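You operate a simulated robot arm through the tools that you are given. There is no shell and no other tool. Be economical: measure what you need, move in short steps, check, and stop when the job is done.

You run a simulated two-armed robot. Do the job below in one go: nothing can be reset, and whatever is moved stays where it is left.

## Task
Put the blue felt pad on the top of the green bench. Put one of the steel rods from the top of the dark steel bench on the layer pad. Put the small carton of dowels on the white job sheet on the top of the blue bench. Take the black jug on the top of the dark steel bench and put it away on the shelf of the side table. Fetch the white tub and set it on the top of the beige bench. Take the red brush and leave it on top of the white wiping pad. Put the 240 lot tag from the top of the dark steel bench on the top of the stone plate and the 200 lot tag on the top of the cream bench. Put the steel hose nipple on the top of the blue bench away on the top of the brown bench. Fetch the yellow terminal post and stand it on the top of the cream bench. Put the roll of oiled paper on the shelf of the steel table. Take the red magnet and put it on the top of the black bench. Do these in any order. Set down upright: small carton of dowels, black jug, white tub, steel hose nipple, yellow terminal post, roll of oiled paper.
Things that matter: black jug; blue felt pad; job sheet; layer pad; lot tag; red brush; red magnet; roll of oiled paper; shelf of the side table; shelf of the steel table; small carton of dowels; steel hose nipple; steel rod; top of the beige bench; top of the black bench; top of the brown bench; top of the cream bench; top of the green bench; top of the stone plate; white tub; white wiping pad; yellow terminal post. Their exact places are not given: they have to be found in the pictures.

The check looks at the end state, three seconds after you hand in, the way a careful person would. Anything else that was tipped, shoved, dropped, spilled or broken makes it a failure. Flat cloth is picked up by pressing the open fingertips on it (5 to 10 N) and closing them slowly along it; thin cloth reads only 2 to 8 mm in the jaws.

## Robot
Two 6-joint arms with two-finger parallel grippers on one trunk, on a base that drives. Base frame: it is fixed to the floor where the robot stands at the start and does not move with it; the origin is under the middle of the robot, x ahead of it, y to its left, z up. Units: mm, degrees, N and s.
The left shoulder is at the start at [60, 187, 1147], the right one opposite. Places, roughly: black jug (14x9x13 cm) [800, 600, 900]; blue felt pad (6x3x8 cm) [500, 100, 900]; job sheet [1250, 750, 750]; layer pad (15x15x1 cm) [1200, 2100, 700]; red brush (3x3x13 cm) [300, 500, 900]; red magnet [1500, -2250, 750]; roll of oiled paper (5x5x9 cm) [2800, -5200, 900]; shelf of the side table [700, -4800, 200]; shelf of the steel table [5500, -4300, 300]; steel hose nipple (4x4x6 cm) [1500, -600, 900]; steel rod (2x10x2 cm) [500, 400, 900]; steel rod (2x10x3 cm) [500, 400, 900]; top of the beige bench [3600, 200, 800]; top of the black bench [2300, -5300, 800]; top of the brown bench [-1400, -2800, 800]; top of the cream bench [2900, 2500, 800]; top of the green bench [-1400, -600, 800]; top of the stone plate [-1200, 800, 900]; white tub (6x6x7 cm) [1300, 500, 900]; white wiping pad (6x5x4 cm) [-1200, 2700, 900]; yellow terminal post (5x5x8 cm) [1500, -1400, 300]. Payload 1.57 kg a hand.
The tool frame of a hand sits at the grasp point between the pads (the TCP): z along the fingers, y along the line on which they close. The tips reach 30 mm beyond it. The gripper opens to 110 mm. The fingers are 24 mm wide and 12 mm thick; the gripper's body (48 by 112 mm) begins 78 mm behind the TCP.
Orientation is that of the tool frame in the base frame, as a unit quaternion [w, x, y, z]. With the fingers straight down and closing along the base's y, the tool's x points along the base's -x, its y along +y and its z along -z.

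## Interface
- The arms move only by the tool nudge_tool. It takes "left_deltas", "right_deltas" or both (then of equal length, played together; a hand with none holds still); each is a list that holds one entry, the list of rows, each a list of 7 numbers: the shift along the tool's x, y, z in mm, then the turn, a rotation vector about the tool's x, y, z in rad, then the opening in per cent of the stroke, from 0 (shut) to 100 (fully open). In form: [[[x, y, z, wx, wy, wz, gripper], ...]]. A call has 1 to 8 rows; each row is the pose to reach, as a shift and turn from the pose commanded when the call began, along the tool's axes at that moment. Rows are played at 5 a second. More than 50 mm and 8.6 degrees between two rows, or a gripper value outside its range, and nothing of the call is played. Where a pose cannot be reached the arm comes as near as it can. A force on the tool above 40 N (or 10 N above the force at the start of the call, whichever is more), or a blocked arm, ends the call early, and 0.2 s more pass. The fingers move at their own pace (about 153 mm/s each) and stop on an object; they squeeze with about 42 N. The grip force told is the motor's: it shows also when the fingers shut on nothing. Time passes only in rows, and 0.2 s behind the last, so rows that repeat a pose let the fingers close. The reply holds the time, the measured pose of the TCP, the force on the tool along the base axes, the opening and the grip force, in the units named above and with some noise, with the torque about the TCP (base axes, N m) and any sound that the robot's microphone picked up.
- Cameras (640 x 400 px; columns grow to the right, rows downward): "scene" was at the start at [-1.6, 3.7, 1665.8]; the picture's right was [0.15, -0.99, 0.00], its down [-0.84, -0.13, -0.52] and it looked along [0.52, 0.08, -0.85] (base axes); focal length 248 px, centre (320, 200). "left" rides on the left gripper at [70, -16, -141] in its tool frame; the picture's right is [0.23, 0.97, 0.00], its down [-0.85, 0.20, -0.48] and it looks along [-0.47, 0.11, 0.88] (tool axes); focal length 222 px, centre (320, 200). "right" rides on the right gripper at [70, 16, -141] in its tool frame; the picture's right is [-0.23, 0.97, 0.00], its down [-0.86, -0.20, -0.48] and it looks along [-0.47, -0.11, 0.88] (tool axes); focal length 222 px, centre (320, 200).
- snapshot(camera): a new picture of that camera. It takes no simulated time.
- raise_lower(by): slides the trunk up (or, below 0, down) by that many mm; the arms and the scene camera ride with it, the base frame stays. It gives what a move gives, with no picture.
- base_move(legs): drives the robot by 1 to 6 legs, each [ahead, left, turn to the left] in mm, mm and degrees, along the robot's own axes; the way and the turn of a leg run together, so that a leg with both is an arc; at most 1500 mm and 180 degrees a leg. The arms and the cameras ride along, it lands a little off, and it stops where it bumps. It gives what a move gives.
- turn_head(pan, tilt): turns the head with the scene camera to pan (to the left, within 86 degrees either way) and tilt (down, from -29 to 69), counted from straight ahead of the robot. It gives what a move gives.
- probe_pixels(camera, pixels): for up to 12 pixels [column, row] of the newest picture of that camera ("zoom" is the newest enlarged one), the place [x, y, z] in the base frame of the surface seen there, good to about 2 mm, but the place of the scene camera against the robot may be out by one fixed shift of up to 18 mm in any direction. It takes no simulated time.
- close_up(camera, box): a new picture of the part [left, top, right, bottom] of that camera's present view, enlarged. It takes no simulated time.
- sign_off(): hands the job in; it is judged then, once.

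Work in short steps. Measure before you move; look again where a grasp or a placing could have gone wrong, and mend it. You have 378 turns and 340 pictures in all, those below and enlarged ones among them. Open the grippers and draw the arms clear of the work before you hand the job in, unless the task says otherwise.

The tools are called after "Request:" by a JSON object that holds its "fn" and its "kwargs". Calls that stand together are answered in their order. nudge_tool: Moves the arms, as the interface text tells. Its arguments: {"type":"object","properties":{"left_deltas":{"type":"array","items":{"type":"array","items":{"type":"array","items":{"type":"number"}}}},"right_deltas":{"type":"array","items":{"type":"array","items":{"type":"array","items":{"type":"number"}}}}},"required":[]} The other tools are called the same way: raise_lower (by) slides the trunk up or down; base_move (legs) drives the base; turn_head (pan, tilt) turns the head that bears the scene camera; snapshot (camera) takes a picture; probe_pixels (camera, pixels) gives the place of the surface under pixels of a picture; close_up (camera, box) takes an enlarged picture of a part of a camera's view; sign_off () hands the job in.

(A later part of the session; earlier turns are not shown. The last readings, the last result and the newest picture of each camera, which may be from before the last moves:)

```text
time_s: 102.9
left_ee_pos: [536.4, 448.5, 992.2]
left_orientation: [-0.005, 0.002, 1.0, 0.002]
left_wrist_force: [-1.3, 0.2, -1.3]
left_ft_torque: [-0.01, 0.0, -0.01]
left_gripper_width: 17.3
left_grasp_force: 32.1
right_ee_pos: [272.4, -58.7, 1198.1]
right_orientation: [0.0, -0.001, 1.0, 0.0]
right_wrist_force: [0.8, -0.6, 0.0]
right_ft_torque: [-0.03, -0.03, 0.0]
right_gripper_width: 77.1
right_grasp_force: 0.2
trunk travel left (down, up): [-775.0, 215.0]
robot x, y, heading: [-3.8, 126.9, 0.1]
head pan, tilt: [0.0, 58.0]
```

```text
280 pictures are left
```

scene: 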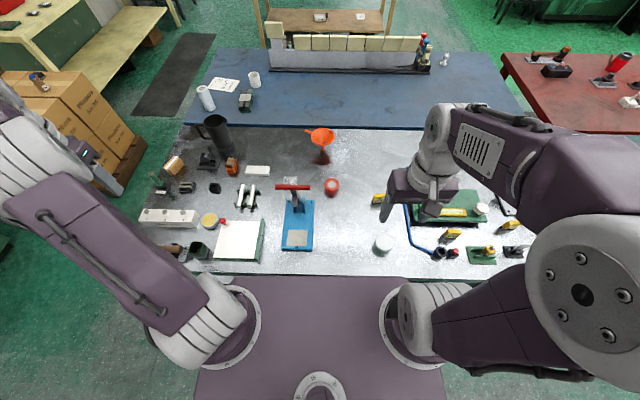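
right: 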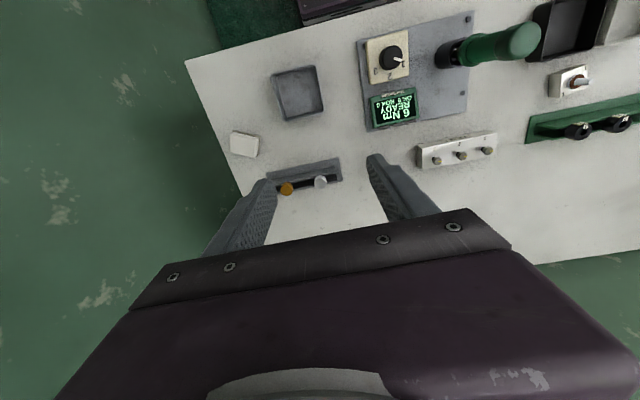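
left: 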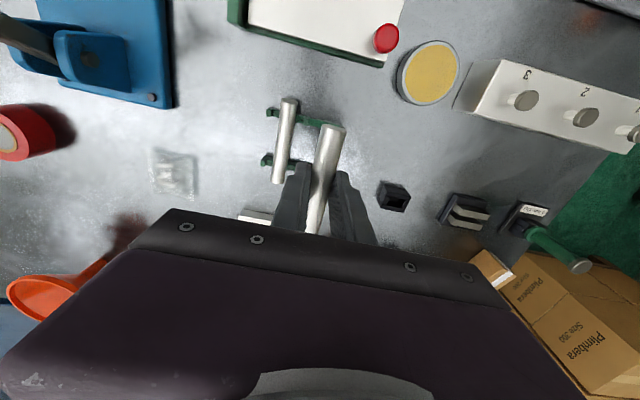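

The rod is held. I raise and retract the left hand well above the lever, then strafe right for tag 240.

Request:
{"fn": "nudge_tool", "kwargs": {"left_deltas": [[[0, 0, -45, 0, 0, 0, 0], [0, 0, -90, 0, 0, 0, 0], [0, 0, -135, 0, 0, 0, 0], [30, 20, -165, 0, 0, 0, 0], [70, 40, -180, 0, 0, 0, 0], [110, 60, -190, 0, 0, 0, 0], [150, 80, -200, 0, 0, 0, 0], [190, 95, -205, 0, 0, 0, 0]]]}}

Request:
{"fn": "base_move", "kwargs": {"legs": [[0, -370, 0]]}}

Request:
{"fn": "nudge_tool", "kwargs": {"right_deltas": [[[-25, -18, 10, 0, 0, 0, 60], [-50, -36, 30, 0, 0, 0, 60], [-75, -54, 55, 0, 0, 0, 60], [-100, -72, 80, 0, 0, 0, 60], [-125, -90, 105, 0, 0, 0, 60], [-150, -105, 130, 0, 0, 0, 60]]]}}

Request:
{"fn": "snapshot", "kwargs": {"camera": "right"}}

```text
time_s: 104.7
left_ee_pos: [345.6, 544.8, 1198.4]
left_orientation: [-0.004, 0.0, 1.0, 0.002]
left_wrist_force: [-1.0, -0.6, -2.0]
left_ft_torque: [0.02, -0.02, 0.01]
left_gripper_width: 17.3
left_grasp_force: 32.0
right_ee_pos: [270.5, -57.7, 1199.4]
right_orientation: [0.001, -0.001, 1.0, 0.001]
right_wrist_force: [-0.6, 0.0, -0.4]
right_ft_torque: [0.0, -0.01, 0.04]
right_gripper_width: 76.9
right_grasp_force: 0.2
trunk travel left (down, up): [-775.0, 215.0]
robot x, y, heading: [-2.3, 127.8, 0.0]
head pan, tilt: [0.0, 58.0]
```

```text
time_s: 107.1
left_ee_pos: [349.5, 177.6, 1198.4]
left_orientation: [-0.005, 0.0, 1.0, 0.002]
left_wrist_force: [0.1, 0.8, -2.3]
left_ft_torque: [-0.01, 0.01, -0.02]
left_gripper_width: 17.4
left_grasp_force: 32.2
right_ee_pos: [272.7, -423.9, 1198.7]
right_orientation: [0.0, -0.002, 1.0, -0.001]
right_wrist_force: [0.4, 0.2, 0.9]
right_ft_torque: [0.01, -0.04, 0.01]
right_gripper_width: 77.4
right_grasp_force: 0.1
trunk travel left (down, up): [-775.0, 215.0]
robot x, y, heading: [-4.3, -239.4, 0.3]
head pan, tilt: [0.0, 58.0]
```

```text
time_s: 108.5
left_ee_pos: [350.7, 175.3, 1197.9]
left_orientation: [-0.006, 0.0, 1.0, 0.003]
left_wrist_force: [0.0, 0.2, -1.7]
left_ft_torque: [-0.03, 0.03, 0.04]
left_gripper_width: 17.1
left_grasp_force: 32.2
right_ee_pos: [425.0, -532.6, 1065.1]
right_orientation: [0.0, -0.002, 1.0, 0.0]
right_wrist_force: [0.5, -0.8, -0.4]
right_ft_torque: [-0.01, 0.04, -0.01]
right_gripper_width: 65.8
right_grasp_force: 0.0
trunk travel left (down, up): [-775.0, 215.0]
robot x, y, heading: [-2.7, -243.4, 0.1]
head pan, tilt: [0.0, 58.0]
```

```text
279 pictures are left
```

right: 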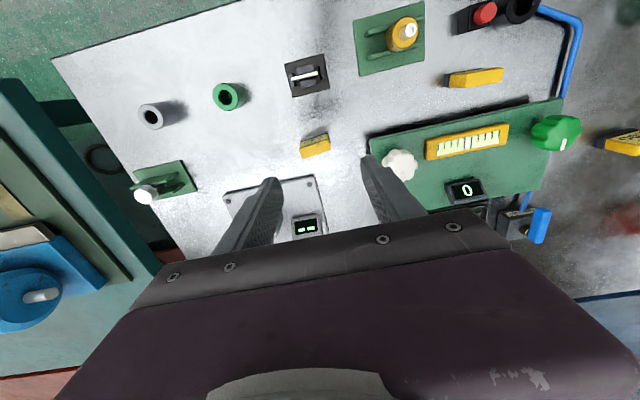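

Request:
{"fn": "close_up", "kwargs": {"camera": "right", "box": [270, 110, 370, 180]}}

Request:
{"fn": "probe_pixels", "kwargs": {"camera": "zoom", "pixels": [[270, 210], [200, 200], [280, 180], [360, 200], [270, 240], [200, 250], [360, 240], [270, 150], [195, 290], [350, 140], [420, 200]]}}

```text
5.71 times, centred on (320, 145) of right
```

zoom: 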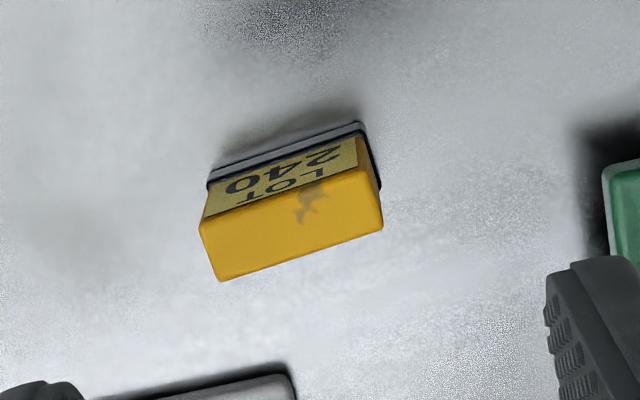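

```text
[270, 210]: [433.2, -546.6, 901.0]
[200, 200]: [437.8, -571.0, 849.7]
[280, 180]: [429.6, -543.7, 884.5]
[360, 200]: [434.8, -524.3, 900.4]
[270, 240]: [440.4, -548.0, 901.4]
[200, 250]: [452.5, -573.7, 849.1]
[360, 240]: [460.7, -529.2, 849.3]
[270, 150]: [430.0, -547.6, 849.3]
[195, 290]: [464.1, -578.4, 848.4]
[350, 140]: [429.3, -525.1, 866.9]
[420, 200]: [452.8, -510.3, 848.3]
```

Tag confirmed as LOT 240, centre about (440,-541), top 901. I check with the scene camera that nothing tall stands near before descending.

Request:
{"fn": "turn_head", "kwargs": {"pan": -35, "tilt": 50}}

Request:
{"fn": "snapshot", "kwargs": {"camera": "scene"}}

```text
time_s: 109.5
left_ee_pos: [348.7, 176.0, 1198.9]
left_orientation: [-0.005, 0.001, 1.0, 0.003]
left_wrist_force: [0.0, -0.2, -2.0]
left_ft_torque: [0.0, 0.02, 0.0]
left_gripper_width: 17.2
left_grasp_force: 32.4
right_ee_pos: [423.7, -531.2, 1067.2]
right_orientation: [0.0, -0.001, 1.0, 0.0]
right_wrist_force: [-0.6, -0.1, 0.0]
right_ft_torque: [0.01, 0.03, 0.0]
right_gripper_width: 66.0
right_grasp_force: 0.1
trunk travel left (down, up): [-775.0, 215.0]
robot x, y, heading: [0.2, -239.2, 0.3]
head pan, tilt: [-35.0, 50.0]
```

```text
277 pictures are left
```

scene: 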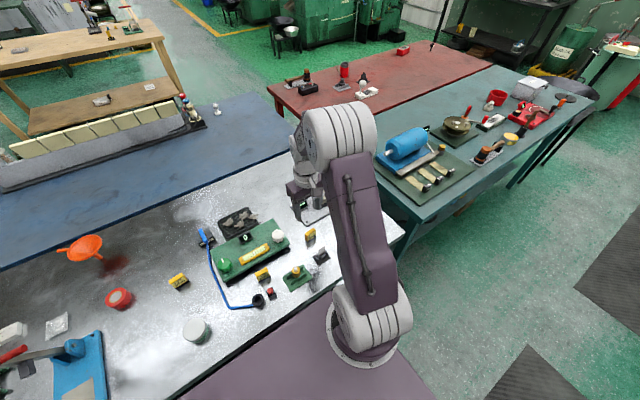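

The lever's handle leans away behind the tag. I descend on the tag and close.

Request:
{"fn": "nudge_tool", "kwargs": {"right_deltas": [[[-15, -9, 30, 0, 0, 0, 60], [-15, -9, 75, 0, 0, 0, 60], [-15, -9, 120, 0, 0, 0, 60], [-15, -9, 150, 0, 0, 0, 60], [-15, -9, 179, 0, 0, 0, 60], [-15, -9, 179, 0, 0, 0, 0], [-15, -9, 179, 0, 0, 0, 0]]]}}

Request:
{"fn": "close_up", "kwargs": {"camera": "right", "box": [200, 80, 440, 240]}}

```text
time_s: 111.1
left_ee_pos: [349.0, 176.4, 1198.9]
left_orientation: [-0.005, 0.0, 1.0, 0.003]
left_wrist_force: [0.1, 0.2, -1.6]
left_ft_torque: [-0.02, 0.0, -0.01]
left_gripper_width: 17.3
left_grasp_force: 32.1
right_ee_pos: [439.5, -540.4, 889.9]
right_orientation: [0.0, -0.001, 1.0, 0.0]
right_wrist_force: [-0.9, 0.3, 1.4]
right_ft_torque: [0.0, -0.01, 0.0]
right_gripper_width: 45.2
right_grasp_force: 42.1
trunk travel left (down, up): [-775.0, 215.0]
robot x, y, heading: [-0.1, -242.1, 0.3]
head pan, tilt: [-35.0, 50.0]
```

```text
2.50 times, centred on (320, 160) of right
```

zoom: 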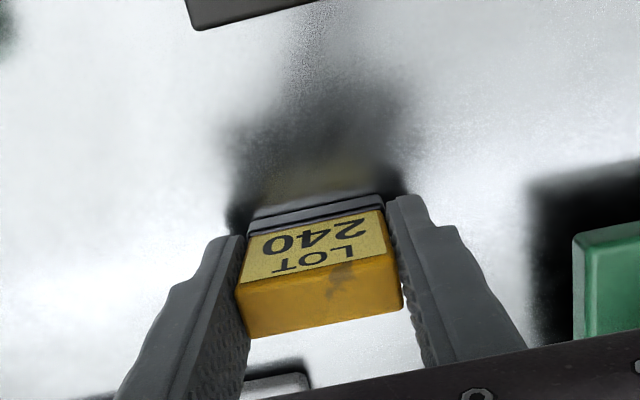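

Gripped (45 mm); bottom is ≈38 mm below the TCP. I lift and retract, then back off and turn toward the stone plate.

Request:
{"fn": "nudge_tool", "kwargs": {"right_deltas": [[[0, 0, -40, 0, 0, 0, 0], [0, 0, -85, 0, 0, 0, 0], [0, 0, -130, 0, 0, 0, 0], [0, 0, -175, 0, 0, 0, 0], [10, 10, -220, 0, 0, 0, 0], [40, 40, -240, 0, 0, 0, 0], [60, 80, -240, 0, 0, 0, 0]]]}}

Request:
{"fn": "base_move", "kwargs": {"legs": [[-400, 0, 0], [0, 0, 180], [0, -1000, 0]]}}

Request:
{"fn": "turn_head", "kwargs": {"pan": 0, "tilt": 45}}

Request:
{"fn": "snapshot", "kwargs": {"camera": "scene"}}

```text
time_s: 112.7
left_ee_pos: [348.9, 177.2, 1199.2]
left_orientation: [-0.006, 0.001, 1.0, 0.003]
left_wrist_force: [0.6, 0.4, -2.1]
left_ft_torque: [-0.05, -0.01, 0.0]
left_gripper_width: 17.4
left_grasp_force: 32.3
right_ee_pos: [378.4, -458.8, 1129.4]
right_orientation: [0.001, -0.002, 1.0, -0.001]
right_wrist_force: [0.3, -0.1, -1.6]
right_ft_torque: [-0.04, 0.03, 0.0]
right_gripper_width: 44.9
right_grasp_force: 42.2
trunk travel left (down, up): [-775.0, 215.0]
robot x, y, heading: [-5.1, -238.9, -0.1]
head pan, tilt: [-35.0, 50.0]
```

```text
time_s: 127.3
left_ee_pos: [-758.8, 339.6, 1199.0]
left_orientation: [0.002, 1.0, -0.002, 0.005]
left_wrist_force: [-0.2, 0.3, -1.6]
left_ft_torque: [-0.05, -0.02, 0.02]
left_gripper_width: 17.4
left_grasp_force: 32.2
right_ee_pos: [-785.8, 976.0, 1128.1]
right_orientation: [-0.001, 1.0, -0.001, 0.0]
right_wrist_force: [0.5, 0.1, -1.4]
right_ft_torque: [0.0, -0.04, -0.01]
right_gripper_width: 45.3
right_grasp_force: 42.1
trunk travel left (down, up): [-775.0, 215.0]
robot x, y, heading: [-411.5, 758.6, 179.9]
head pan, tilt: [-35.0, 50.0]
```

```text
time_s: 128.3
left_ee_pos: [-757.7, 340.2, 1198.5]
left_orientation: [0.003, 1.0, -0.002, 0.005]
left_wrist_force: [1.1, -0.5, -1.6]
left_ft_torque: [-0.01, -0.02, 0.0]
left_gripper_width: 17.5
left_grasp_force: 32.2
right_ee_pos: [-785.3, 976.7, 1128.5]
right_orientation: [0.0, 1.0, -0.001, 0.0]
right_wrist_force: [0.0, -0.1, -1.0]
right_ft_torque: [-0.02, 0.0, 0.02]
right_gripper_width: 45.1
right_grasp_force: 42.0
trunk travel left (down, up): [-775.0, 215.0]
robot x, y, heading: [-407.3, 753.7, 180.2]
head pan, tilt: [0.0, 45.0]
```

```text
275 pictures are left
```

scene: 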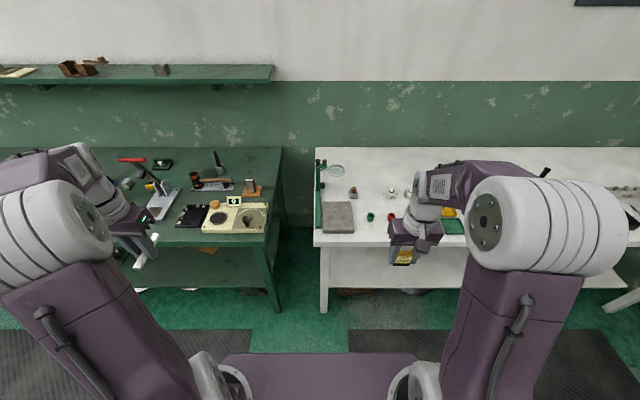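

Stone plate is at (338,216). I measure it and enlarge it.

Request:
{"fn": "close_up", "kwargs": {"camera": "scene", "box": [300, 140, 460, 260]}}

Request:
{"fn": "probe_pixels", "kwargs": {"camera": "scene", "pixels": [[338, 216], [325, 203], [352, 204], [323, 231], [354, 231], [318, 244], [370, 217], [316, 190], [360, 210]]}}

```text
3.33 times, centred on (380, 200) of scene
```

zoom: 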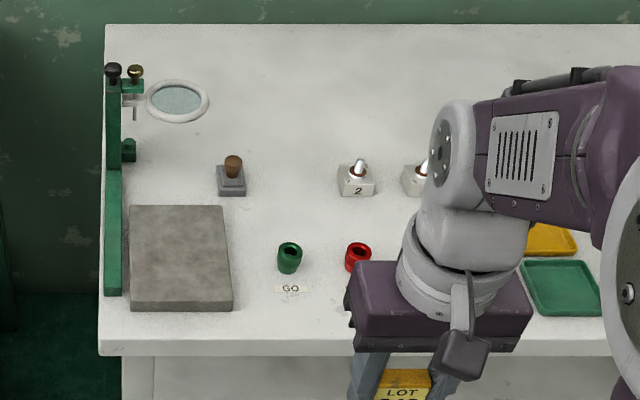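

```text
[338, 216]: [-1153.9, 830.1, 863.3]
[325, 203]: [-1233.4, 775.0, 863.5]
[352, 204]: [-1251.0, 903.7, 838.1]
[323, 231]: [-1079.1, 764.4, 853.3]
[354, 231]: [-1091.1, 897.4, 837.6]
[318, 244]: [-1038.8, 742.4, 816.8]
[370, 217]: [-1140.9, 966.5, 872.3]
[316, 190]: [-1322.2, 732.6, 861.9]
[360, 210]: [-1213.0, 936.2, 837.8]
```

The plate top spans x -1240…-1085, y 766…896 (true top z≈875). I raise the left hand a bit and drive so that the right hand comes over it.

Request:
{"fn": "nudge_tool", "kwargs": {"left_deltas": [[[0, 0, -30, 0, 0, 0, 0], [0, 0, -60, 0, 0, 0, 0]]]}}

Request:
{"fn": "base_move", "kwargs": {"legs": [[0, 137, 0], [372, 0, 0]]}}

Request:
{"fn": "snapshot", "kwargs": {"camera": "right"}}

```text
time_s: 128.9
left_ee_pos: [-758.3, 341.9, 1259.1]
left_orientation: [0.003, 1.0, -0.002, 0.005]
left_wrist_force: [0.5, 0.4, -3.0]
left_ft_torque: [-0.02, 0.0, 0.0]
left_gripper_width: 17.5
left_grasp_force: 32.6
right_ee_pos: [-784.9, 975.7, 1128.3]
right_orientation: [-0.001, 1.0, -0.002, 0.0]
right_wrist_force: [-0.2, 0.4, -2.0]
right_ft_torque: [0.02, 0.03, 0.0]
right_gripper_width: 45.3
right_grasp_force: 42.3
trunk travel left (down, up): [-775.0, 215.0]
robot x, y, heading: [-403.6, 756.3, 180.3]
head pan, tilt: [0.0, 45.0]
```

```text
time_s: 132.2
left_ee_pos: [-1132.9, 205.8, 1260.5]
left_orientation: [0.002, 1.0, -0.002, 0.004]
left_wrist_force: [0.6, -0.5, -0.8]
left_ft_torque: [0.0, -0.01, -0.03]
left_gripper_width: 17.6
left_grasp_force: 32.8
right_ee_pos: [-1159.1, 842.3, 1128.9]
right_orientation: [0.0, 1.0, -0.002, 0.0]
right_wrist_force: [0.9, 1.0, -0.5]
right_ft_torque: [-0.03, 0.06, 0.01]
right_gripper_width: 45.1
right_grasp_force: 41.9
trunk travel left (down, up): [-775.0, 215.0]
robot x, y, heading: [-780.6, 619.7, 180.0]
head pan, tilt: [0.0, 45.0]
```

```text
273 pictures are left
```

right: 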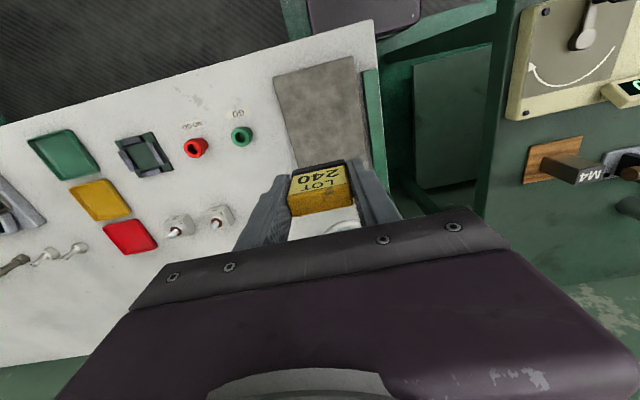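

Request:
{"fn": "probe_pixels", "kwargs": {"camera": "right", "pixels": [[276, 76], [353, 60], [295, 163], [320, 110], [368, 160], [330, 140], [370, 100], [340, 225]]}}

```text
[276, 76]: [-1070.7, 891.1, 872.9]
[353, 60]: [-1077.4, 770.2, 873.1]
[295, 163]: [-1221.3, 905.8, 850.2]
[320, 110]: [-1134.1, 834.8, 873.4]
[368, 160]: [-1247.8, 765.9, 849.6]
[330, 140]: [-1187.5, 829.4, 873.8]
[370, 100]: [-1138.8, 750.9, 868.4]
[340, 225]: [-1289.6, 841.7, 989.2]
```

Plate top is z=873.5 and the spot under the hand is clear. I lower to just above contact.

Request:
{"fn": "nudge_tool", "kwargs": {"right_deltas": [[[4, 4, 40, 0, 0, 0, 0], [9, 6, 85, 0, 0, 0, 0], [9, 6, 130, 0, 0, 0, 0], [9, 6, 175, 0, 0, 0, 0], [9, 6, 205, 0, 0, 0, 0], [9, 6, 213, 0, 0, 0, 0], [9, 6, 216, 0, 0, 0, 0], [9, 6, 218, 0, 0, 0, 0]]]}}

```text
time_s: 134.0
left_ee_pos: [-1132.2, 205.6, 1260.2]
left_orientation: [0.002, 1.0, -0.003, 0.005]
left_wrist_force: [0.2, -0.3, -2.3]
left_ft_torque: [0.0, -0.01, 0.01]
left_gripper_width: 17.5
left_grasp_force: 32.2
right_ee_pos: [-1150.2, 834.9, 913.0]
right_orientation: [0.0, 1.0, -0.001, -0.004]
right_wrist_force: [-1.4, 5.0, 31.9]
right_ft_torque: [0.14, 0.05, -0.02]
right_gripper_width: 45.7
right_grasp_force: 42.1
trunk travel left (down, up): [-775.0, 215.0]
robot x, y, heading: [-782.5, 619.0, 179.7]
head pan, tilt: [0.0, 45.0]
```

It is in contact (32 N). I ease 2 mm up, open, and rise straight.

Request:
{"fn": "nudge_tool", "kwargs": {"right_deltas": [[[0, 0, -2, 0, 0, 0, 0], [0, 0, -2, 0, 0, 0, 65], [0, 0, -2, 0, 0, 0, 65], [0, 0, -40, 0, 0, 0, 65], [0, 0, -85, 0, 0, 0, 65], [0, 0, -130, 0, 0, 0, 65], [0, 0, -175, 0, 0, 0, 65], [0, 0, -220, 0, 0, 0, 65]]]}}

Request:
{"fn": "close_up", "kwargs": {"camera": "right", "box": [200, 30, 440, 200]}}

```text
time_s: 135.8
left_ee_pos: [-1132.9, 205.8, 1259.3]
left_orientation: [0.003, 1.0, -0.003, 0.005]
left_wrist_force: [0.8, -0.1, -1.3]
left_ft_torque: [0.02, 0.0, -0.03]
left_gripper_width: 17.2
left_grasp_force: 32.2
right_ee_pos: [-1149.4, 835.9, 1130.6]
right_orientation: [0.0, 1.0, -0.001, 0.001]
right_wrist_force: [0.7, -0.5, 0.3]
right_ft_torque: [0.0, 0.0, -0.01]
right_gripper_width: 71.6
right_grasp_force: 0.0
trunk travel left (down, up): [-775.0, 215.0]
robot x, y, heading: [-780.5, 622.1, 179.8]
head pan, tilt: [0.0, 45.0]
```

```text
2.35 times, centred on (320, 115) of right
```

zoom: 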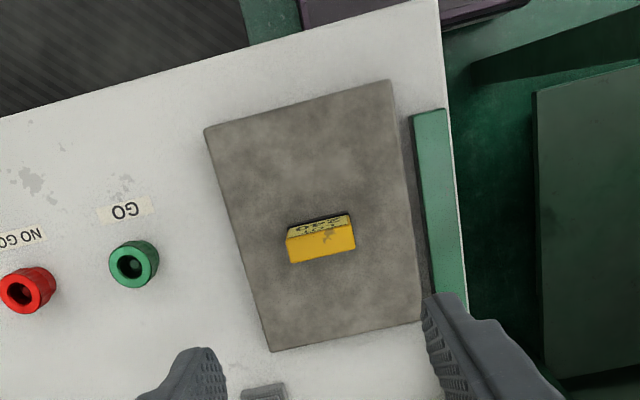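

Tag 240 is placed. I back off, move toward the box stack and look at the layer pad.

Request:
{"fn": "base_move", "kwargs": {"legs": [[-450, 0, 0], [0, -900, 0], [0, 0, -150]]}}

Request:
{"fn": "turn_head", "kwargs": {"pan": 0, "tilt": 35}}

Request:
{"fn": "snapshot", "kwargs": {"camera": "scene"}}

```text
time_s: 149.1
left_ee_pos: [-230.2, 2054.0, 1259.0]
left_orientation: [-0.006, -0.253, 0.967, 0.001]
left_wrist_force: [0.3, 0.2, -2.0]
left_ft_torque: [-0.03, 0.05, 0.0]
left_gripper_width: 17.4
left_grasp_force: 32.0
right_ee_pos: [96.0, 1514.2, 1130.0]
right_orientation: [0.0, -0.254, 0.967, 0.0]
right_wrist_force: [0.2, 0.3, 1.0]
right_ft_torque: [-0.02, 0.01, 0.0]
right_gripper_width: 71.4
right_grasp_force: 0.1
trunk travel left (down, up): [-775.0, 215.0]
robot x, y, heading: [-331.8, 1518.0, 29.6]
head pan, tilt: [0.0, 45.0]
```

```text
time_s: 149.8
left_ee_pos: [-231.7, 2053.6, 1258.5]
left_orientation: [-0.005, -0.253, 0.967, 0.002]
left_wrist_force: [0.6, -0.1, -2.2]
left_ft_torque: [0.0, -0.03, 0.01]
left_gripper_width: 17.3
left_grasp_force: 32.3
right_ee_pos: [96.6, 1514.0, 1129.1]
right_orientation: [0.001, -0.254, 0.967, 0.0]
right_wrist_force: [-0.6, 0.2, 0.0]
right_ft_torque: [-0.01, 0.0, 0.01]
right_gripper_width: 71.6
right_grasp_force: 0.0
trunk travel left (down, up): [-775.0, 215.0]
robot x, y, heading: [-328.7, 1520.2, 29.5]
head pan, tilt: [0.0, 35.0]
```

```text
271 pictures are left
```

scene: 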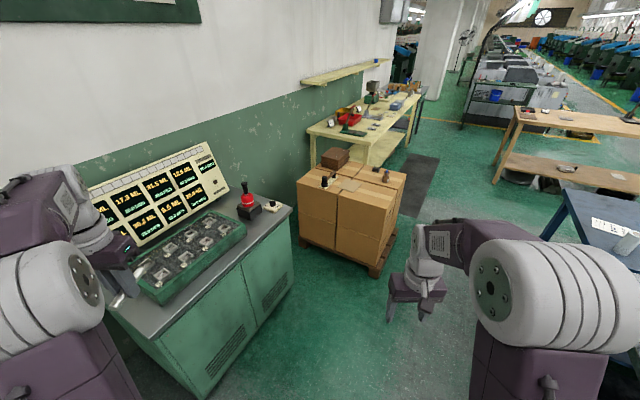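

I measure the layer pad (352,185), box top edges and the console.

Request:
{"fn": "close_up", "kwargs": {"camera": "scene", "box": [280, 130, 430, 270]}}

Request:
{"fn": "probe_pixels", "kwargs": {"camera": "zoom", "pixels": [[310, 170], [260, 165], [320, 150], [370, 170], [300, 185], [70, 150], [240, 210], [425, 255], [540, 180], [500, 170], [200, 170], [330, 370]]}}

Request:
{"fn": "probe_pixels", "kwargs": {"camera": "scene", "pixels": [[295, 225], [285, 300], [270, 210], [200, 145], [150, 320], [250, 185], [130, 365]]}}

```text
2.86 times, centred on (355, 200) of scene
```

zoom: 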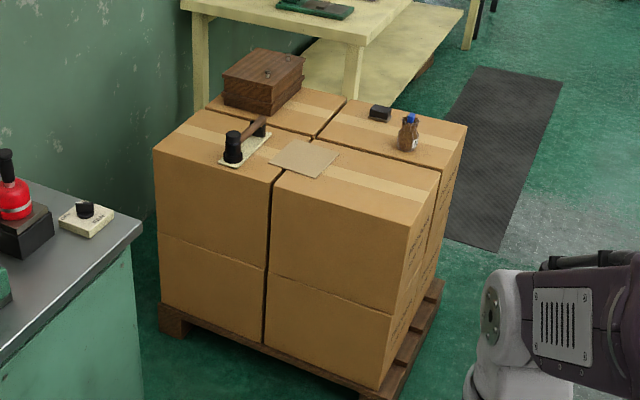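

```text
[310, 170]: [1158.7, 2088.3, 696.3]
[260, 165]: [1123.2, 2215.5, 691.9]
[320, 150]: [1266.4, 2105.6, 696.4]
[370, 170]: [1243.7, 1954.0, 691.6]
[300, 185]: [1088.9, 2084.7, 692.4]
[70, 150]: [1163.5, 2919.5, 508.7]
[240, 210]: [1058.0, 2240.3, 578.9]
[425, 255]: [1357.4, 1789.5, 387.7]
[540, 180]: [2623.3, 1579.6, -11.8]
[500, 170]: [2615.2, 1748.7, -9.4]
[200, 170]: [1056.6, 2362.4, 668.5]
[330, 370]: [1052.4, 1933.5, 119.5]
```

```text
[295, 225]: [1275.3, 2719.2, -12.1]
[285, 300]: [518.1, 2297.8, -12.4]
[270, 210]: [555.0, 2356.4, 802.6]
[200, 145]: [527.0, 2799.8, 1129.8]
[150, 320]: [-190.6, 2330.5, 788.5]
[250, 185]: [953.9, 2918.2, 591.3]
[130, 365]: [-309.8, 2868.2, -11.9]
```

Box top is ≈z 704, pad centre about (1195,2103). I turn to heading 0 and drive up in front of the stack.

Request:
{"fn": "base_move", "kwargs": {"legs": [[0, 0, -29.5], [1060, 0, 0], [0, 285, 0]]}}

Request:
{"fn": "raise_lower", "kwargs": {"by": -150}}

Request:
{"fn": "snapshot", "kwargs": {"camera": "left"}}

```text
time_s: 158.3
left_ee_pos: [1097.0, 2209.6, 1261.0]
left_orientation: [-0.006, 0.006, 1.0, 0.004]
left_wrist_force: [0.3, 0.5, -2.0]
left_ft_torque: [0.02, 0.0, -0.01]
left_gripper_width: 17.4
left_grasp_force: 32.3
right_ee_pos: [1109.1, 1579.2, 1127.8]
right_orientation: [0.0, 0.006, 1.0, 0.002]
right_wrist_force: [0.2, 0.7, 0.5]
right_ft_torque: [-0.01, 0.0, -0.01]
right_gripper_width: 71.7
right_grasp_force: 0.1
trunk travel left (down, up): [-775.0, 215.0]
robot x, y, heading: [743.0, 1798.8, -0.4]
head pan, tilt: [0.0, 35.0]
```

```text
time_s: 160.1
left_ee_pos: [1096.2, 2211.4, 1109.1]
left_orientation: [-0.005, 0.006, 1.0, 0.003]
left_wrist_force: [0.4, -0.1, -2.1]
left_ft_torque: [0.01, 0.03, 0.01]
left_gripper_width: 17.6
left_grasp_force: 32.3
right_ee_pos: [1108.0, 1580.7, 978.6]
right_orientation: [0.0, 0.005, 1.0, 0.0]
right_wrist_force: [-0.2, -0.1, 0.3]
right_ft_torque: [0.0, 0.03, -0.03]
right_gripper_width: 71.3
right_grasp_force: 0.0
trunk travel left (down, up): [-625.0, 365.0]
robot x, y, heading: [741.1, 1798.3, -0.8]
head pan, tilt: [0.0, 35.0]
```

```text
269 pictures are left
```

left: 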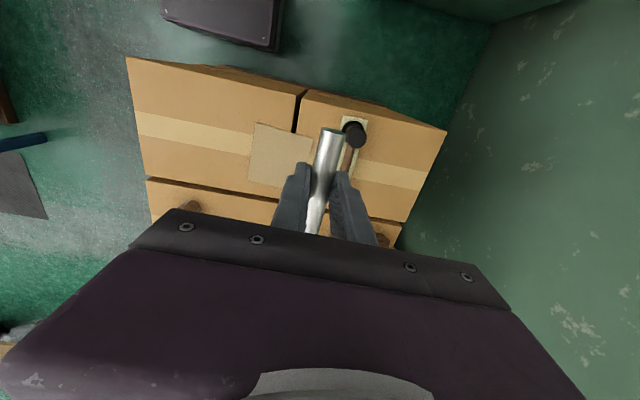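

Request:
{"fn": "probe_pixels", "kwargs": {"camera": "left", "pixels": [[280, 155], [256, 125], [310, 130], [252, 180], [290, 182], [230, 160], [352, 130], [345, 150], [355, 180], [300, 120]]}}

```text
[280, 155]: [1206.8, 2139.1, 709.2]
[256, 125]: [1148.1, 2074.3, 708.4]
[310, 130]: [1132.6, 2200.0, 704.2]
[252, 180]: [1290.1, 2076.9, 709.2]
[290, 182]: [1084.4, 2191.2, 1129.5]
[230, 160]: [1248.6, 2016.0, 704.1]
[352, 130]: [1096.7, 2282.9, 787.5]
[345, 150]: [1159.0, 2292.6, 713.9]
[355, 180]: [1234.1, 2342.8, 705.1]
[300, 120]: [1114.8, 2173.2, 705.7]
```

The pad top is z=709, x 1145…1292, y 2072…2218. I move the rod over (1215,2135) and lower in two calls.

Request:
{"fn": "nudge_tool", "kwargs": {"left_deltas": [[[-30, -19, 0, 0, 0, 0, 0], [-60, -38, 10, 0, 0, 0, 0], [-90, -57, 30, 0, 0, 0, 0], [-119, -76, 50, 0, 0, 0, 0], [-119, -76, 95, 0, 0, 0, 0], [-119, -76, 140, 0, 0, 0, 0], [-119, -76, 185, 0, 0, 0, 0], [-119, -76, 230, 0, 0, 0, 0]]]}}

Request:
{"fn": "snapshot", "kwargs": {"camera": "left"}}

```text
time_s: 161.9
left_ee_pos: [1213.1, 2136.1, 876.0]
left_orientation: [-0.006, 0.006, 1.0, 0.003]
left_wrist_force: [-0.5, 0.3, -2.6]
left_ft_torque: [0.0, 0.01, 0.01]
left_gripper_width: 17.7
left_grasp_force: 32.1
right_ee_pos: [1109.2, 1582.6, 978.7]
right_orientation: [0.0, 0.005, 1.0, 0.001]
right_wrist_force: [0.1, 0.8, -0.1]
right_ft_torque: [0.0, 0.0, 0.03]
right_gripper_width: 71.5
right_grasp_force: 0.1
trunk travel left (down, up): [-625.0, 365.0]
robot x, y, heading: [739.6, 1802.7, -0.6]
head pan, tilt: [0.0, 35.0]
```

```text
268 pictures are left
```

left: 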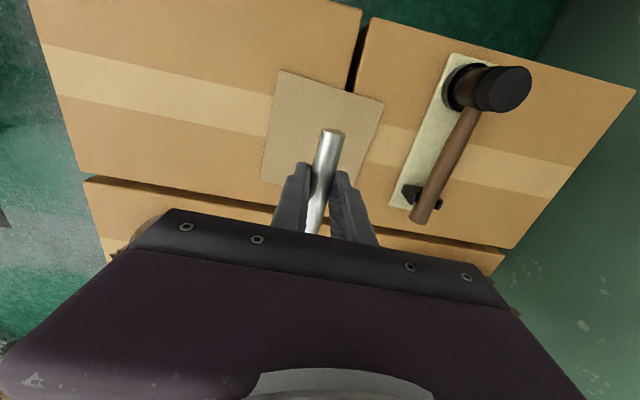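

Alignment is good. I lower 142 mm and then feel for contact.

Request:
{"fn": "nudge_tool", "kwargs": {"left_deltas": [[[0, 0, 45, 0, 0, 0, 0], [0, 0, 90, 0, 0, 0, 0], [0, 0, 125, 0, 0, 0, 0], [0, 0, 138, 0, 0, 0, 0], [0, 0, 141, 0, 0, 0, 0], [0, 0, 143, 0, 0, 0, 0], [0, 0, 145, 0, 0, 0, 0]]]}}

```text
time_s: 163.5
left_ee_pos: [1210.7, 2136.3, 735.9]
left_orientation: [0.001, 0.006, 1.0, 0.005]
left_wrist_force: [2.2, 5.3, 38.7]
left_ft_torque: [-0.1, -0.05, 0.02]
left_gripper_width: 17.4
left_grasp_force: 32.5
right_ee_pos: [1103.7, 1579.2, 980.8]
right_orientation: [0.003, 0.005, 1.0, 0.001]
right_wrist_force: [0.4, 0.7, -0.2]
right_ft_torque: [0.0, -0.02, 0.01]
right_gripper_width: 71.6
right_grasp_force: 0.1
trunk travel left (down, up): [-625.0, 365.0]
robot x, y, heading: [741.4, 1798.0, -0.4]
head pan, tilt: [0.0, 35.0]
```

The fingertips touch the pad first; the rod hangs ~5 mm above. I ease up 2 mm and open just to ~22 mm so the rod settles confined between the fingers.

Request:
{"fn": "nudge_tool", "kwargs": {"left_deltas": [[[0, 0, -3, 0, 0, 0, 0], [0, 0, -3, 0, 0, 0, 18], [0, 0, -3, 0, 0, 0, 20], [0, 0, -3, 0, 0, 0, 22], [0, 0, -3, 0, 0, 0, 22]]]}}

Request:
{"fn": "close_up", "kwargs": {"camera": "left", "box": [220, 80, 420, 240]}}

```text
time_s: 164.7
left_ee_pos: [1209.5, 2135.8, 737.1]
left_orientation: [-0.003, 0.006, 1.0, 0.003]
left_wrist_force: [8.0, 6.5, 29.7]
left_ft_torque: [0.06, -0.39, 0.05]
left_gripper_width: 18.1
left_grasp_force: 0.1
right_ee_pos: [1107.2, 1580.4, 979.5]
right_orientation: [0.002, 0.005, 1.0, 0.001]
right_wrist_force: [-0.5, -0.5, 0.4]
right_ft_torque: [0.0, -0.01, 0.01]
right_gripper_width: 71.5
right_grasp_force: 0.1
trunk travel left (down, up): [-625.0, 365.0]
robot x, y, heading: [737.4, 1802.4, -0.5]
head pan, tilt: [0.0, 35.0]
```

```text
2.50 times, centred on (320, 160) of left
```

zoom: 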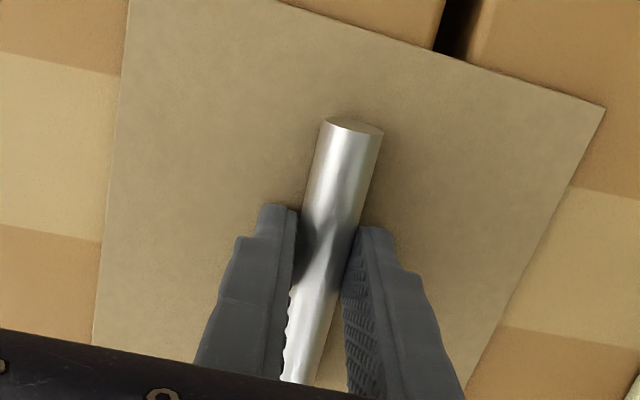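

Still 30 N on the tips; I ease up 3 mm more to let the fingers open freely.

Request:
{"fn": "nudge_tool", "kwargs": {"left_deltas": [[[0, 0, -2, 0, 0, 0, 22], [0, 0, -4, 0, 0, 0, 22], [0, 0, -4, 0, 0, 0, 22], [0, 0, -4, 0, 0, 0, 24]]]}}

Request:
{"fn": "close_up", "kwargs": {"camera": "left", "box": [220, 80, 420, 240]}}

```text
time_s: 165.7
left_ee_pos: [1209.2, 2135.4, 738.5]
left_orientation: [-0.006, 0.006, 1.0, 0.003]
left_wrist_force: [-0.1, 0.3, -1.5]
left_ft_torque: [0.01, 0.0, 0.01]
left_gripper_width: 26.3
left_grasp_force: 0.0
right_ee_pos: [1108.5, 1580.2, 978.6]
right_orientation: [0.001, 0.004, 1.0, 0.0]
right_wrist_force: [0.3, 0.2, -0.6]
right_ft_torque: [-0.01, 0.0, 0.03]
right_gripper_width: 71.5
right_grasp_force: 0.1
trunk travel left (down, up): [-625.0, 365.0]
robot x, y, heading: [742.6, 1795.4, -0.3]
head pan, tilt: [0.0, 35.0]
```

```text
2.50 times, centred on (320, 160) of left
```

zoom: 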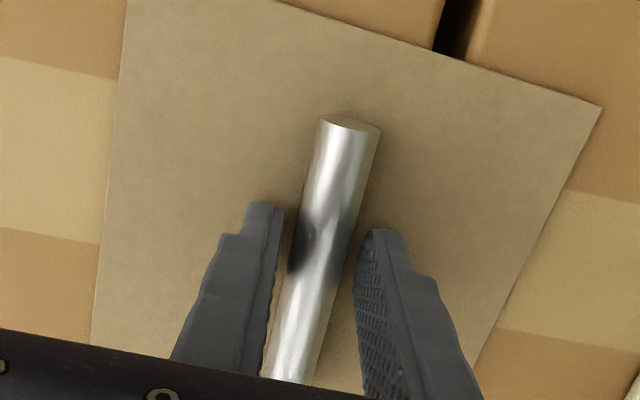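

The rod lies free between the fingers. I rise straight up, then look again.

Request:
{"fn": "nudge_tool", "kwargs": {"left_deltas": [[[0, 0, -10, 0, 0, 0, 26], [0, 0, -40, 0, 0, 0, 30], [0, 0, -85, 0, 0, 0, 40], [0, 0, -130, 0, 0, 0, 40], [0, 0, -175, 0, 0, 0, 40], [0, 0, -220, 0, 0, 0, 40], [0, 0, -265, 0, 0, 0, 40]]]}}

Request:
{"fn": "snapshot", "kwargs": {"camera": "left"}}

```text
time_s: 167.3
left_ee_pos: [1213.7, 2132.7, 1005.0]
left_orientation: [-0.006, 0.006, 1.0, 0.003]
left_wrist_force: [0.2, -0.6, -0.2]
left_ft_torque: [0.01, 0.03, 0.0]
left_gripper_width: 43.9
left_grasp_force: 0.1
right_ee_pos: [1108.7, 1581.4, 979.2]
right_orientation: [0.0, 0.006, 1.0, 0.0]
right_wrist_force: [0.3, 0.9, 0.2]
right_ft_torque: [0.0, 0.0, 0.03]
right_gripper_width: 71.6
right_grasp_force: 0.1
trunk travel left (down, up): [-625.0, 365.0]
robot x, y, heading: [740.7, 1796.4, -0.3]
head pan, tilt: [0.0, 35.0]
```

```text
265 pictures are left
```

left: 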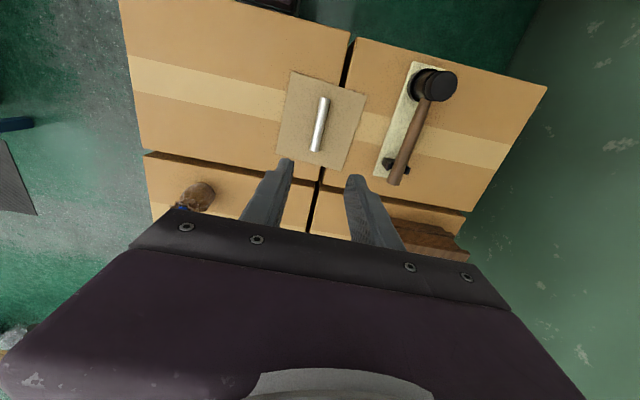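

The rod lies on the layer pad. I raise the trunk back and go to the left end of the benches, facing them, for the carton.

Request:
{"fn": "raise_lower", "kwargs": {"by": 150}}

Request:
{"fn": "base_move", "kwargs": {"legs": [[-150, 0, 0], [0, -450, 0], [0, 0, -90], [0, 250, 0]]}}

Request:
{"fn": "turn_head", "kwargs": {"pan": 0, "tilt": 50}}

Request:
{"fn": "snapshot", "kwargs": {"camera": "scene"}}

```text
time_s: 169.0
left_ee_pos: [1214.6, 2133.9, 1154.1]
left_orientation: [-0.006, 0.006, 1.0, 0.002]
left_wrist_force: [0.5, -0.8, 0.3]
left_ft_torque: [0.01, -0.01, -0.03]
left_gripper_width: 44.0
left_grasp_force: 0.1
right_ee_pos: [1108.7, 1580.5, 1128.8]
right_orientation: [0.0, 0.005, 1.0, 0.001]
right_wrist_force: [0.1, -0.5, -0.8]
right_ft_torque: [0.02, 0.01, 0.02]
right_gripper_width: 71.3
right_grasp_force: 0.0
trunk travel left (down, up): [-775.0, 215.0]
robot x, y, heading: [743.7, 1803.6, -0.5]
head pan, tilt: [0.0, 35.0]
```

```text
time_s: 178.0
left_ee_pos: [1169.6, 866.0, 1155.2]
left_orientation: [-0.002, 0.714, 0.7, 0.006]
left_wrist_force: [0.4, -0.8, -0.1]
left_ft_torque: [0.01, -0.02, 0.01]
left_gripper_width: 44.0
left_grasp_force: 0.0
right_ee_pos: [618.3, 975.0, 1128.5]
right_orientation: [0.0, 0.712, 0.702, 0.001]
right_wrist_force: [0.2, -0.1, 0.1]
right_ft_torque: [-0.02, 0.03, -0.02]
right_gripper_width: 71.5
right_grasp_force: 0.0
trunk travel left (down, up): [-775.0, 215.0]
robot x, y, heading: [843.4, 1341.2, -90.9]
head pan, tilt: [0.0, 35.0]
```

```text
time_s: 178.7
left_ee_pos: [1171.8, 865.6, 1155.3]
left_orientation: [-0.003, 0.713, 0.701, 0.005]
left_wrist_force: [-0.8, 0.5, -0.5]
left_ft_torque: [0.01, 0.01, 0.02]
left_gripper_width: 43.9
left_grasp_force: 0.0
right_ee_pos: [618.6, 974.6, 1128.7]
right_orientation: [0.0, 0.712, 0.702, 0.0]
right_wrist_force: [-0.2, -0.7, 0.4]
right_ft_torque: [0.06, 0.01, 0.01]
right_gripper_width: 71.5
right_grasp_force: 0.0
trunk travel left (down, up): [-775.0, 215.0]
robot x, y, heading: [837.3, 1340.7, -90.4]
head pan, tilt: [0.0, 50.0]
```

```text
264 pictures are left
```

scene: 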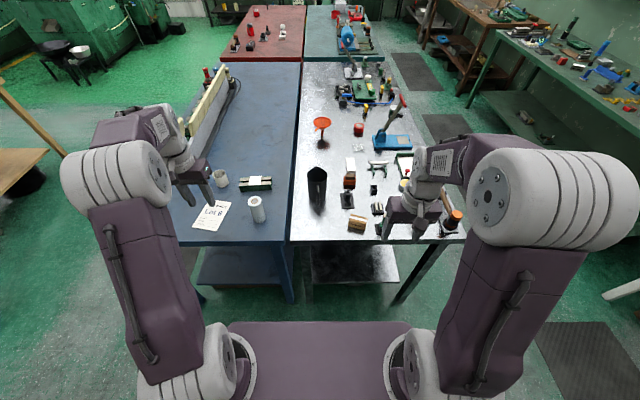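

Carton at (357,224), job sheet at (211,215). I measure and enlarge them.

Request:
{"fn": "close_up", "kwargs": {"camera": "scene", "box": [280, 140, 480, 260]}}

Request:
{"fn": "close_up", "kwargs": {"camera": "scene", "box": [170, 150, 300, 250]}}

Request:
{"fn": "probe_pixels", "kwargs": {"camera": "scene", "pixels": [[357, 224], [320, 240], [240, 244], [211, 215], [257, 200], [222, 178], [255, 182], [317, 172], [346, 200], [420, 240], [405, 105], [228, 204]]}}

```text
3.20 times, centred on (380, 200) of scene
```

zoom: 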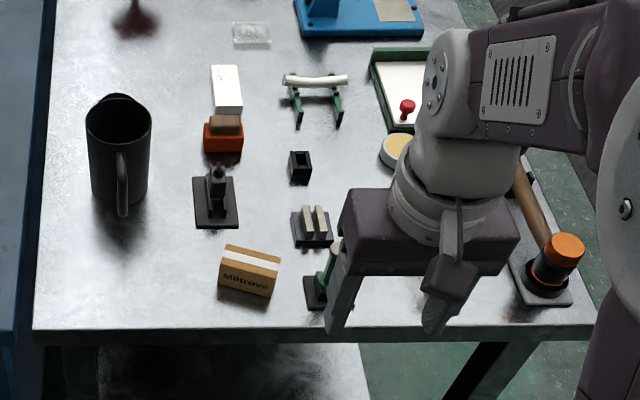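

```text
4.00 times, centred on (235, 200) of scene
```

zoom: 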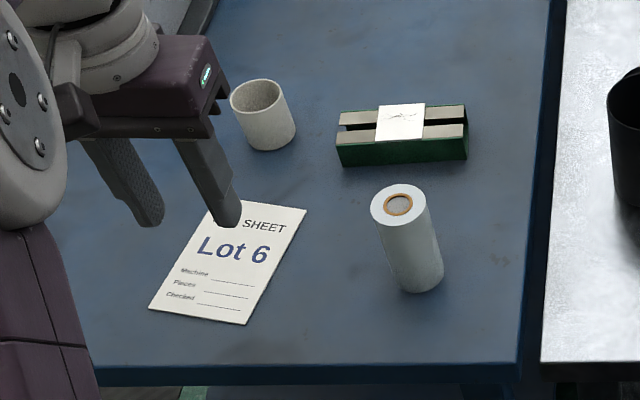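

```text
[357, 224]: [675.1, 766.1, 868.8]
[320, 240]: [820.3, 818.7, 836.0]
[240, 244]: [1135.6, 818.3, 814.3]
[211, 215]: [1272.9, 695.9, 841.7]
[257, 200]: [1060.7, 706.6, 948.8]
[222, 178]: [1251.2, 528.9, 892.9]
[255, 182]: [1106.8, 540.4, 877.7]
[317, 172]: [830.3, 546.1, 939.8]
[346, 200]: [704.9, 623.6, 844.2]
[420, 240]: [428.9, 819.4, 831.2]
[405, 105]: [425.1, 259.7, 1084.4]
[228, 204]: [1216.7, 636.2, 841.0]
```

The bench end is at y≈819. I drive so the right hand is above the carton at about (672,752).

Request:
{"fn": "base_move", "kwargs": {"legs": [[225, 51, 0.4]]}}

Request:
{"fn": "snapshot", "kwargs": {"camera": "right"}}

```text
time_s: 180.5
left_ee_pos: [1223.5, 644.1, 1154.8]
left_orientation: [-0.001, 0.711, 0.703, 0.005]
left_wrist_force: [-0.4, -1.2, 0.9]
left_ft_torque: [-0.04, -0.01, -0.01]
left_gripper_width: 44.0
left_grasp_force: 0.0
right_ee_pos: [669.0, 748.6, 1130.6]
right_orientation: [0.0, 0.71, 0.705, -0.001]
right_wrist_force: [0.0, -0.3, -0.7]
right_ft_torque: [-0.01, 0.03, 0.0]
right_gripper_width: 71.6
right_grasp_force: 0.1
trunk travel left (down, up): [-775.0, 215.0]
robot x, y, heading: [887.1, 1113.6, -90.5]
head pan, tilt: [0.0, 50.0]
```

```text
261 pictures are left
```

right: 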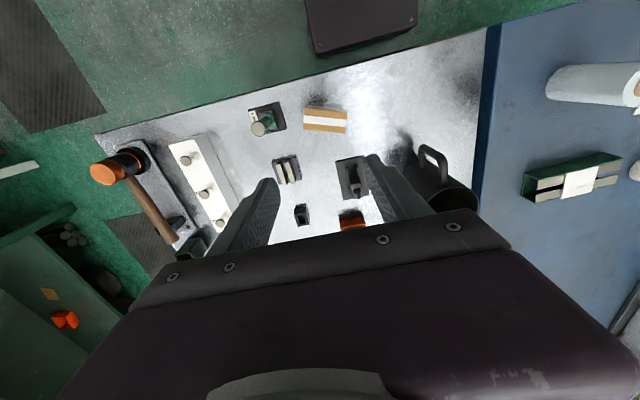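

Request:
{"fn": "close_up", "kwargs": {"camera": "right", "box": [270, 80, 390, 160]}}

Request:
{"fn": "probe_pixels", "kwargs": {"camera": "zoom", "pixels": [[165, 160], [385, 165], [180, 210], [375, 220], [170, 265], [375, 280], [270, 190], [170, 240], [370, 250], [100, 240]]}}

```text
5.00 times, centred on (330, 120) of right
```

zoom: 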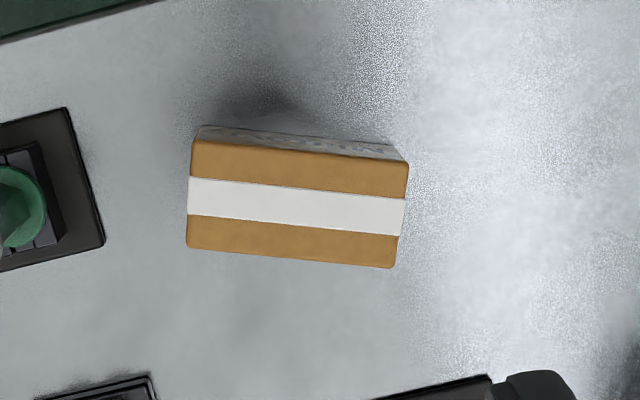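

```text
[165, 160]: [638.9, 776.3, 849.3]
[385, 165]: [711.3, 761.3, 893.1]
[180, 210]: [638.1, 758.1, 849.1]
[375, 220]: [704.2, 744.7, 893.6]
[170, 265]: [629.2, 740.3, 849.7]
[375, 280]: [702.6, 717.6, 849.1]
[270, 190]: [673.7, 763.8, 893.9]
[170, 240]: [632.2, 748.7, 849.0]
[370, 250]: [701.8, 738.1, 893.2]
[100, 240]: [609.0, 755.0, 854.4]
```

Carton: centre (681,757), top 893.5, long side ~70 mm, turned ≈19° . I turn the hand 0.33 rad and lower over it, first to hover.

Request:
{"fn": "nudge_tool", "kwargs": {"right_deltas": [[[4, 6, 20, 0, 0, 0.11, 80], [8, 12, 50, 0, 0, 0.22, 80], [8, 12, 90, 0, 0, 0.33, 80], [8, 12, 130, 0, 0, 0.33, 80], [8, 12, 160, 0, 0, 0.33, 80]]]}}

Request:
{"fn": "close_up", "kwargs": {"camera": "right", "box": [200, 80, 440, 240]}}

```text
time_s: 181.7
left_ee_pos: [1224.0, 641.8, 1154.5]
left_orientation: [-0.002, 0.711, 0.703, 0.007]
left_wrist_force: [0.9, -0.7, -0.4]
left_ft_torque: [-0.02, 0.01, -0.01]
left_gripper_width: 44.1
left_grasp_force: 0.0
right_ee_pos: [682.9, 754.1, 968.2]
right_orientation: [0.0, 0.816, 0.578, 0.0]
right_wrist_force: [0.3, 0.6, 0.2]
right_ft_torque: [0.02, 0.01, 0.03]
right_gripper_width: 88.0
right_grasp_force: 0.1
trunk travel left (down, up): [-775.0, 215.0]
robot x, y, heading: [888.1, 1117.0, -90.4]
head pan, tilt: [0.0, 50.0]
```

```text
2.50 times, centred on (320, 160) of right
```

zoom: 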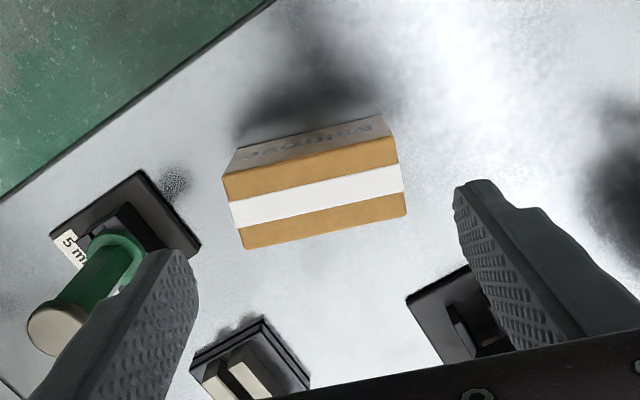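

I check where the green plug stands against the left finger, and the carton corners.

Request:
{"fn": "probe_pixels", "kwargs": {"camera": "zoom", "pixels": [[55, 330], [120, 245], [100, 290], [195, 235], [225, 175], [385, 140], [405, 210], [243, 245], [175, 265], [475, 190]]}}

```text
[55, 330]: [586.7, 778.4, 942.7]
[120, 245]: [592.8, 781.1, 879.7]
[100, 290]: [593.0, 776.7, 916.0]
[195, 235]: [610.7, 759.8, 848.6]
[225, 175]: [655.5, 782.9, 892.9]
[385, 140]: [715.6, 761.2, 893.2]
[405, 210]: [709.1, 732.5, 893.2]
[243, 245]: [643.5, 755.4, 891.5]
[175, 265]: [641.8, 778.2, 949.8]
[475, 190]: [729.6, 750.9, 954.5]
```

Clear. I lower 80 mm, close on the carton and lift.

Request:
{"fn": "nudge_tool", "kwargs": {"right_deltas": [[[3, 0, 40, 0, 0, 0, 80], [3, 0, 80, 0, 0, 0, 80], [3, 0, 80, 0, 0, 0, 0], [3, 0, 80, 0, 0, 0, 0], [3, 0, 80, 0, 0, 0, 0], [3, 0, 40, 0, 0, 0, 0], [3, 0, -5, 0, 0, 0, 0], [3, 0, -50, 0, 0, 0, 0]]]}}

Request:
{"fn": "close_up", "kwargs": {"camera": "right", "box": [200, 80, 440, 240]}}

```text
time_s: 183.5
left_ee_pos: [1222.9, 643.0, 1154.5]
left_orientation: [-0.002, 0.711, 0.703, 0.006]
left_wrist_force: [-0.4, 0.3, -0.5]
left_ft_torque: [-0.03, -0.02, -0.01]
left_gripper_width: 44.0
left_grasp_force: 0.0
right_ee_pos: [682.2, 758.2, 1019.3]
right_orientation: [0.0, 0.816, 0.578, 0.001]
right_wrist_force: [0.2, 1.4, -2.9]
right_ft_torque: [-0.02, 0.01, -0.01]
right_gripper_width: 69.8
right_grasp_force: 42.4
trunk travel left (down, up): [-775.0, 215.0]
robot x, y, heading: [883.5, 1116.2, -90.3]
head pan, tilt: [0.0, 50.0]
```

```text
2.50 times, centred on (320, 160) of right
```

zoom: 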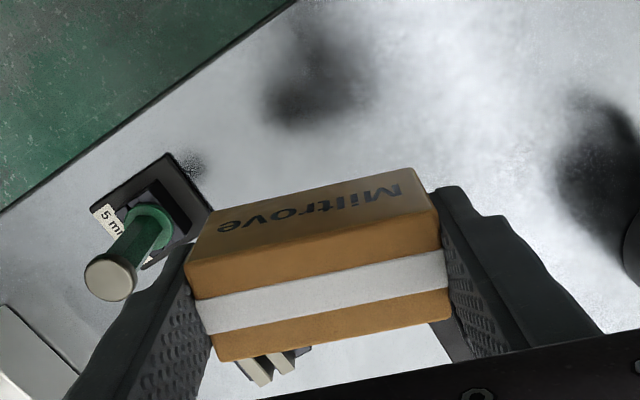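

The carton is held (bottom ≈38 mm under TCP). I raise it and strafe left to bring it over the job sheet.

Request:
{"fn": "nudge_tool", "kwargs": {"right_deltas": [[[0, 0, -45, 0, 0, 0, 0], [0, 0, -90, 0, 0, 0, 0], [0, 0, -110, 0, 0, 0, 0]]]}}

Request:
{"fn": "base_move", "kwargs": {"legs": [[0, 585, 0]]}}

Request:
{"fn": "snapshot", "kwargs": {"camera": "right"}}

```text
time_s: 184.3
left_ee_pos: [1222.1, 642.9, 1154.0]
left_orientation: [-0.003, 0.711, 0.703, 0.006]
left_wrist_force: [0.1, -0.2, -1.1]
left_ft_torque: [-0.01, 0.0, 0.01]
left_gripper_width: 44.1
left_grasp_force: 0.0
right_ee_pos: [682.4, 756.1, 1128.7]
right_orientation: [0.0, 0.815, 0.579, 0.001]
right_wrist_force: [0.4, 0.2, -1.8]
right_ft_torque: [0.0, -0.02, 0.04]
right_gripper_width: 69.7
right_grasp_force: 42.0
trunk travel left (down, up): [-775.0, 215.0]
robot x, y, heading: [882.8, 1116.4, -90.4]
head pan, tilt: [0.0, 50.0]
```

```text
time_s: 187.6
left_ee_pos: [1803.9, 640.7, 1155.3]
left_orientation: [-0.001, 0.71, 0.704, 0.007]
left_wrist_force: [-0.4, -0.7, -0.8]
left_ft_torque: [0.03, -0.02, -0.01]
left_gripper_width: 44.0
left_grasp_force: 0.1
right_ee_pos: [1263.8, 753.3, 1129.1]
right_orientation: [0.0, 0.815, 0.58, -0.001]
right_wrist_force: [-0.2, -0.2, -2.0]
right_ft_torque: [0.0, -0.01, 0.02]
right_gripper_width: 69.6
right_grasp_force: 42.5
trunk travel left (down, up): [-775.0, 215.0]
robot x, y, heading: [1466.9, 1111.3, -90.1]
head pan, tilt: [0.0, 50.0]
```

```text
257 pictures are left
```

right: 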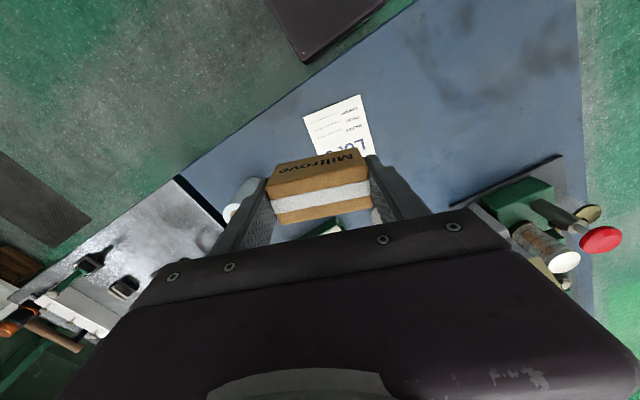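

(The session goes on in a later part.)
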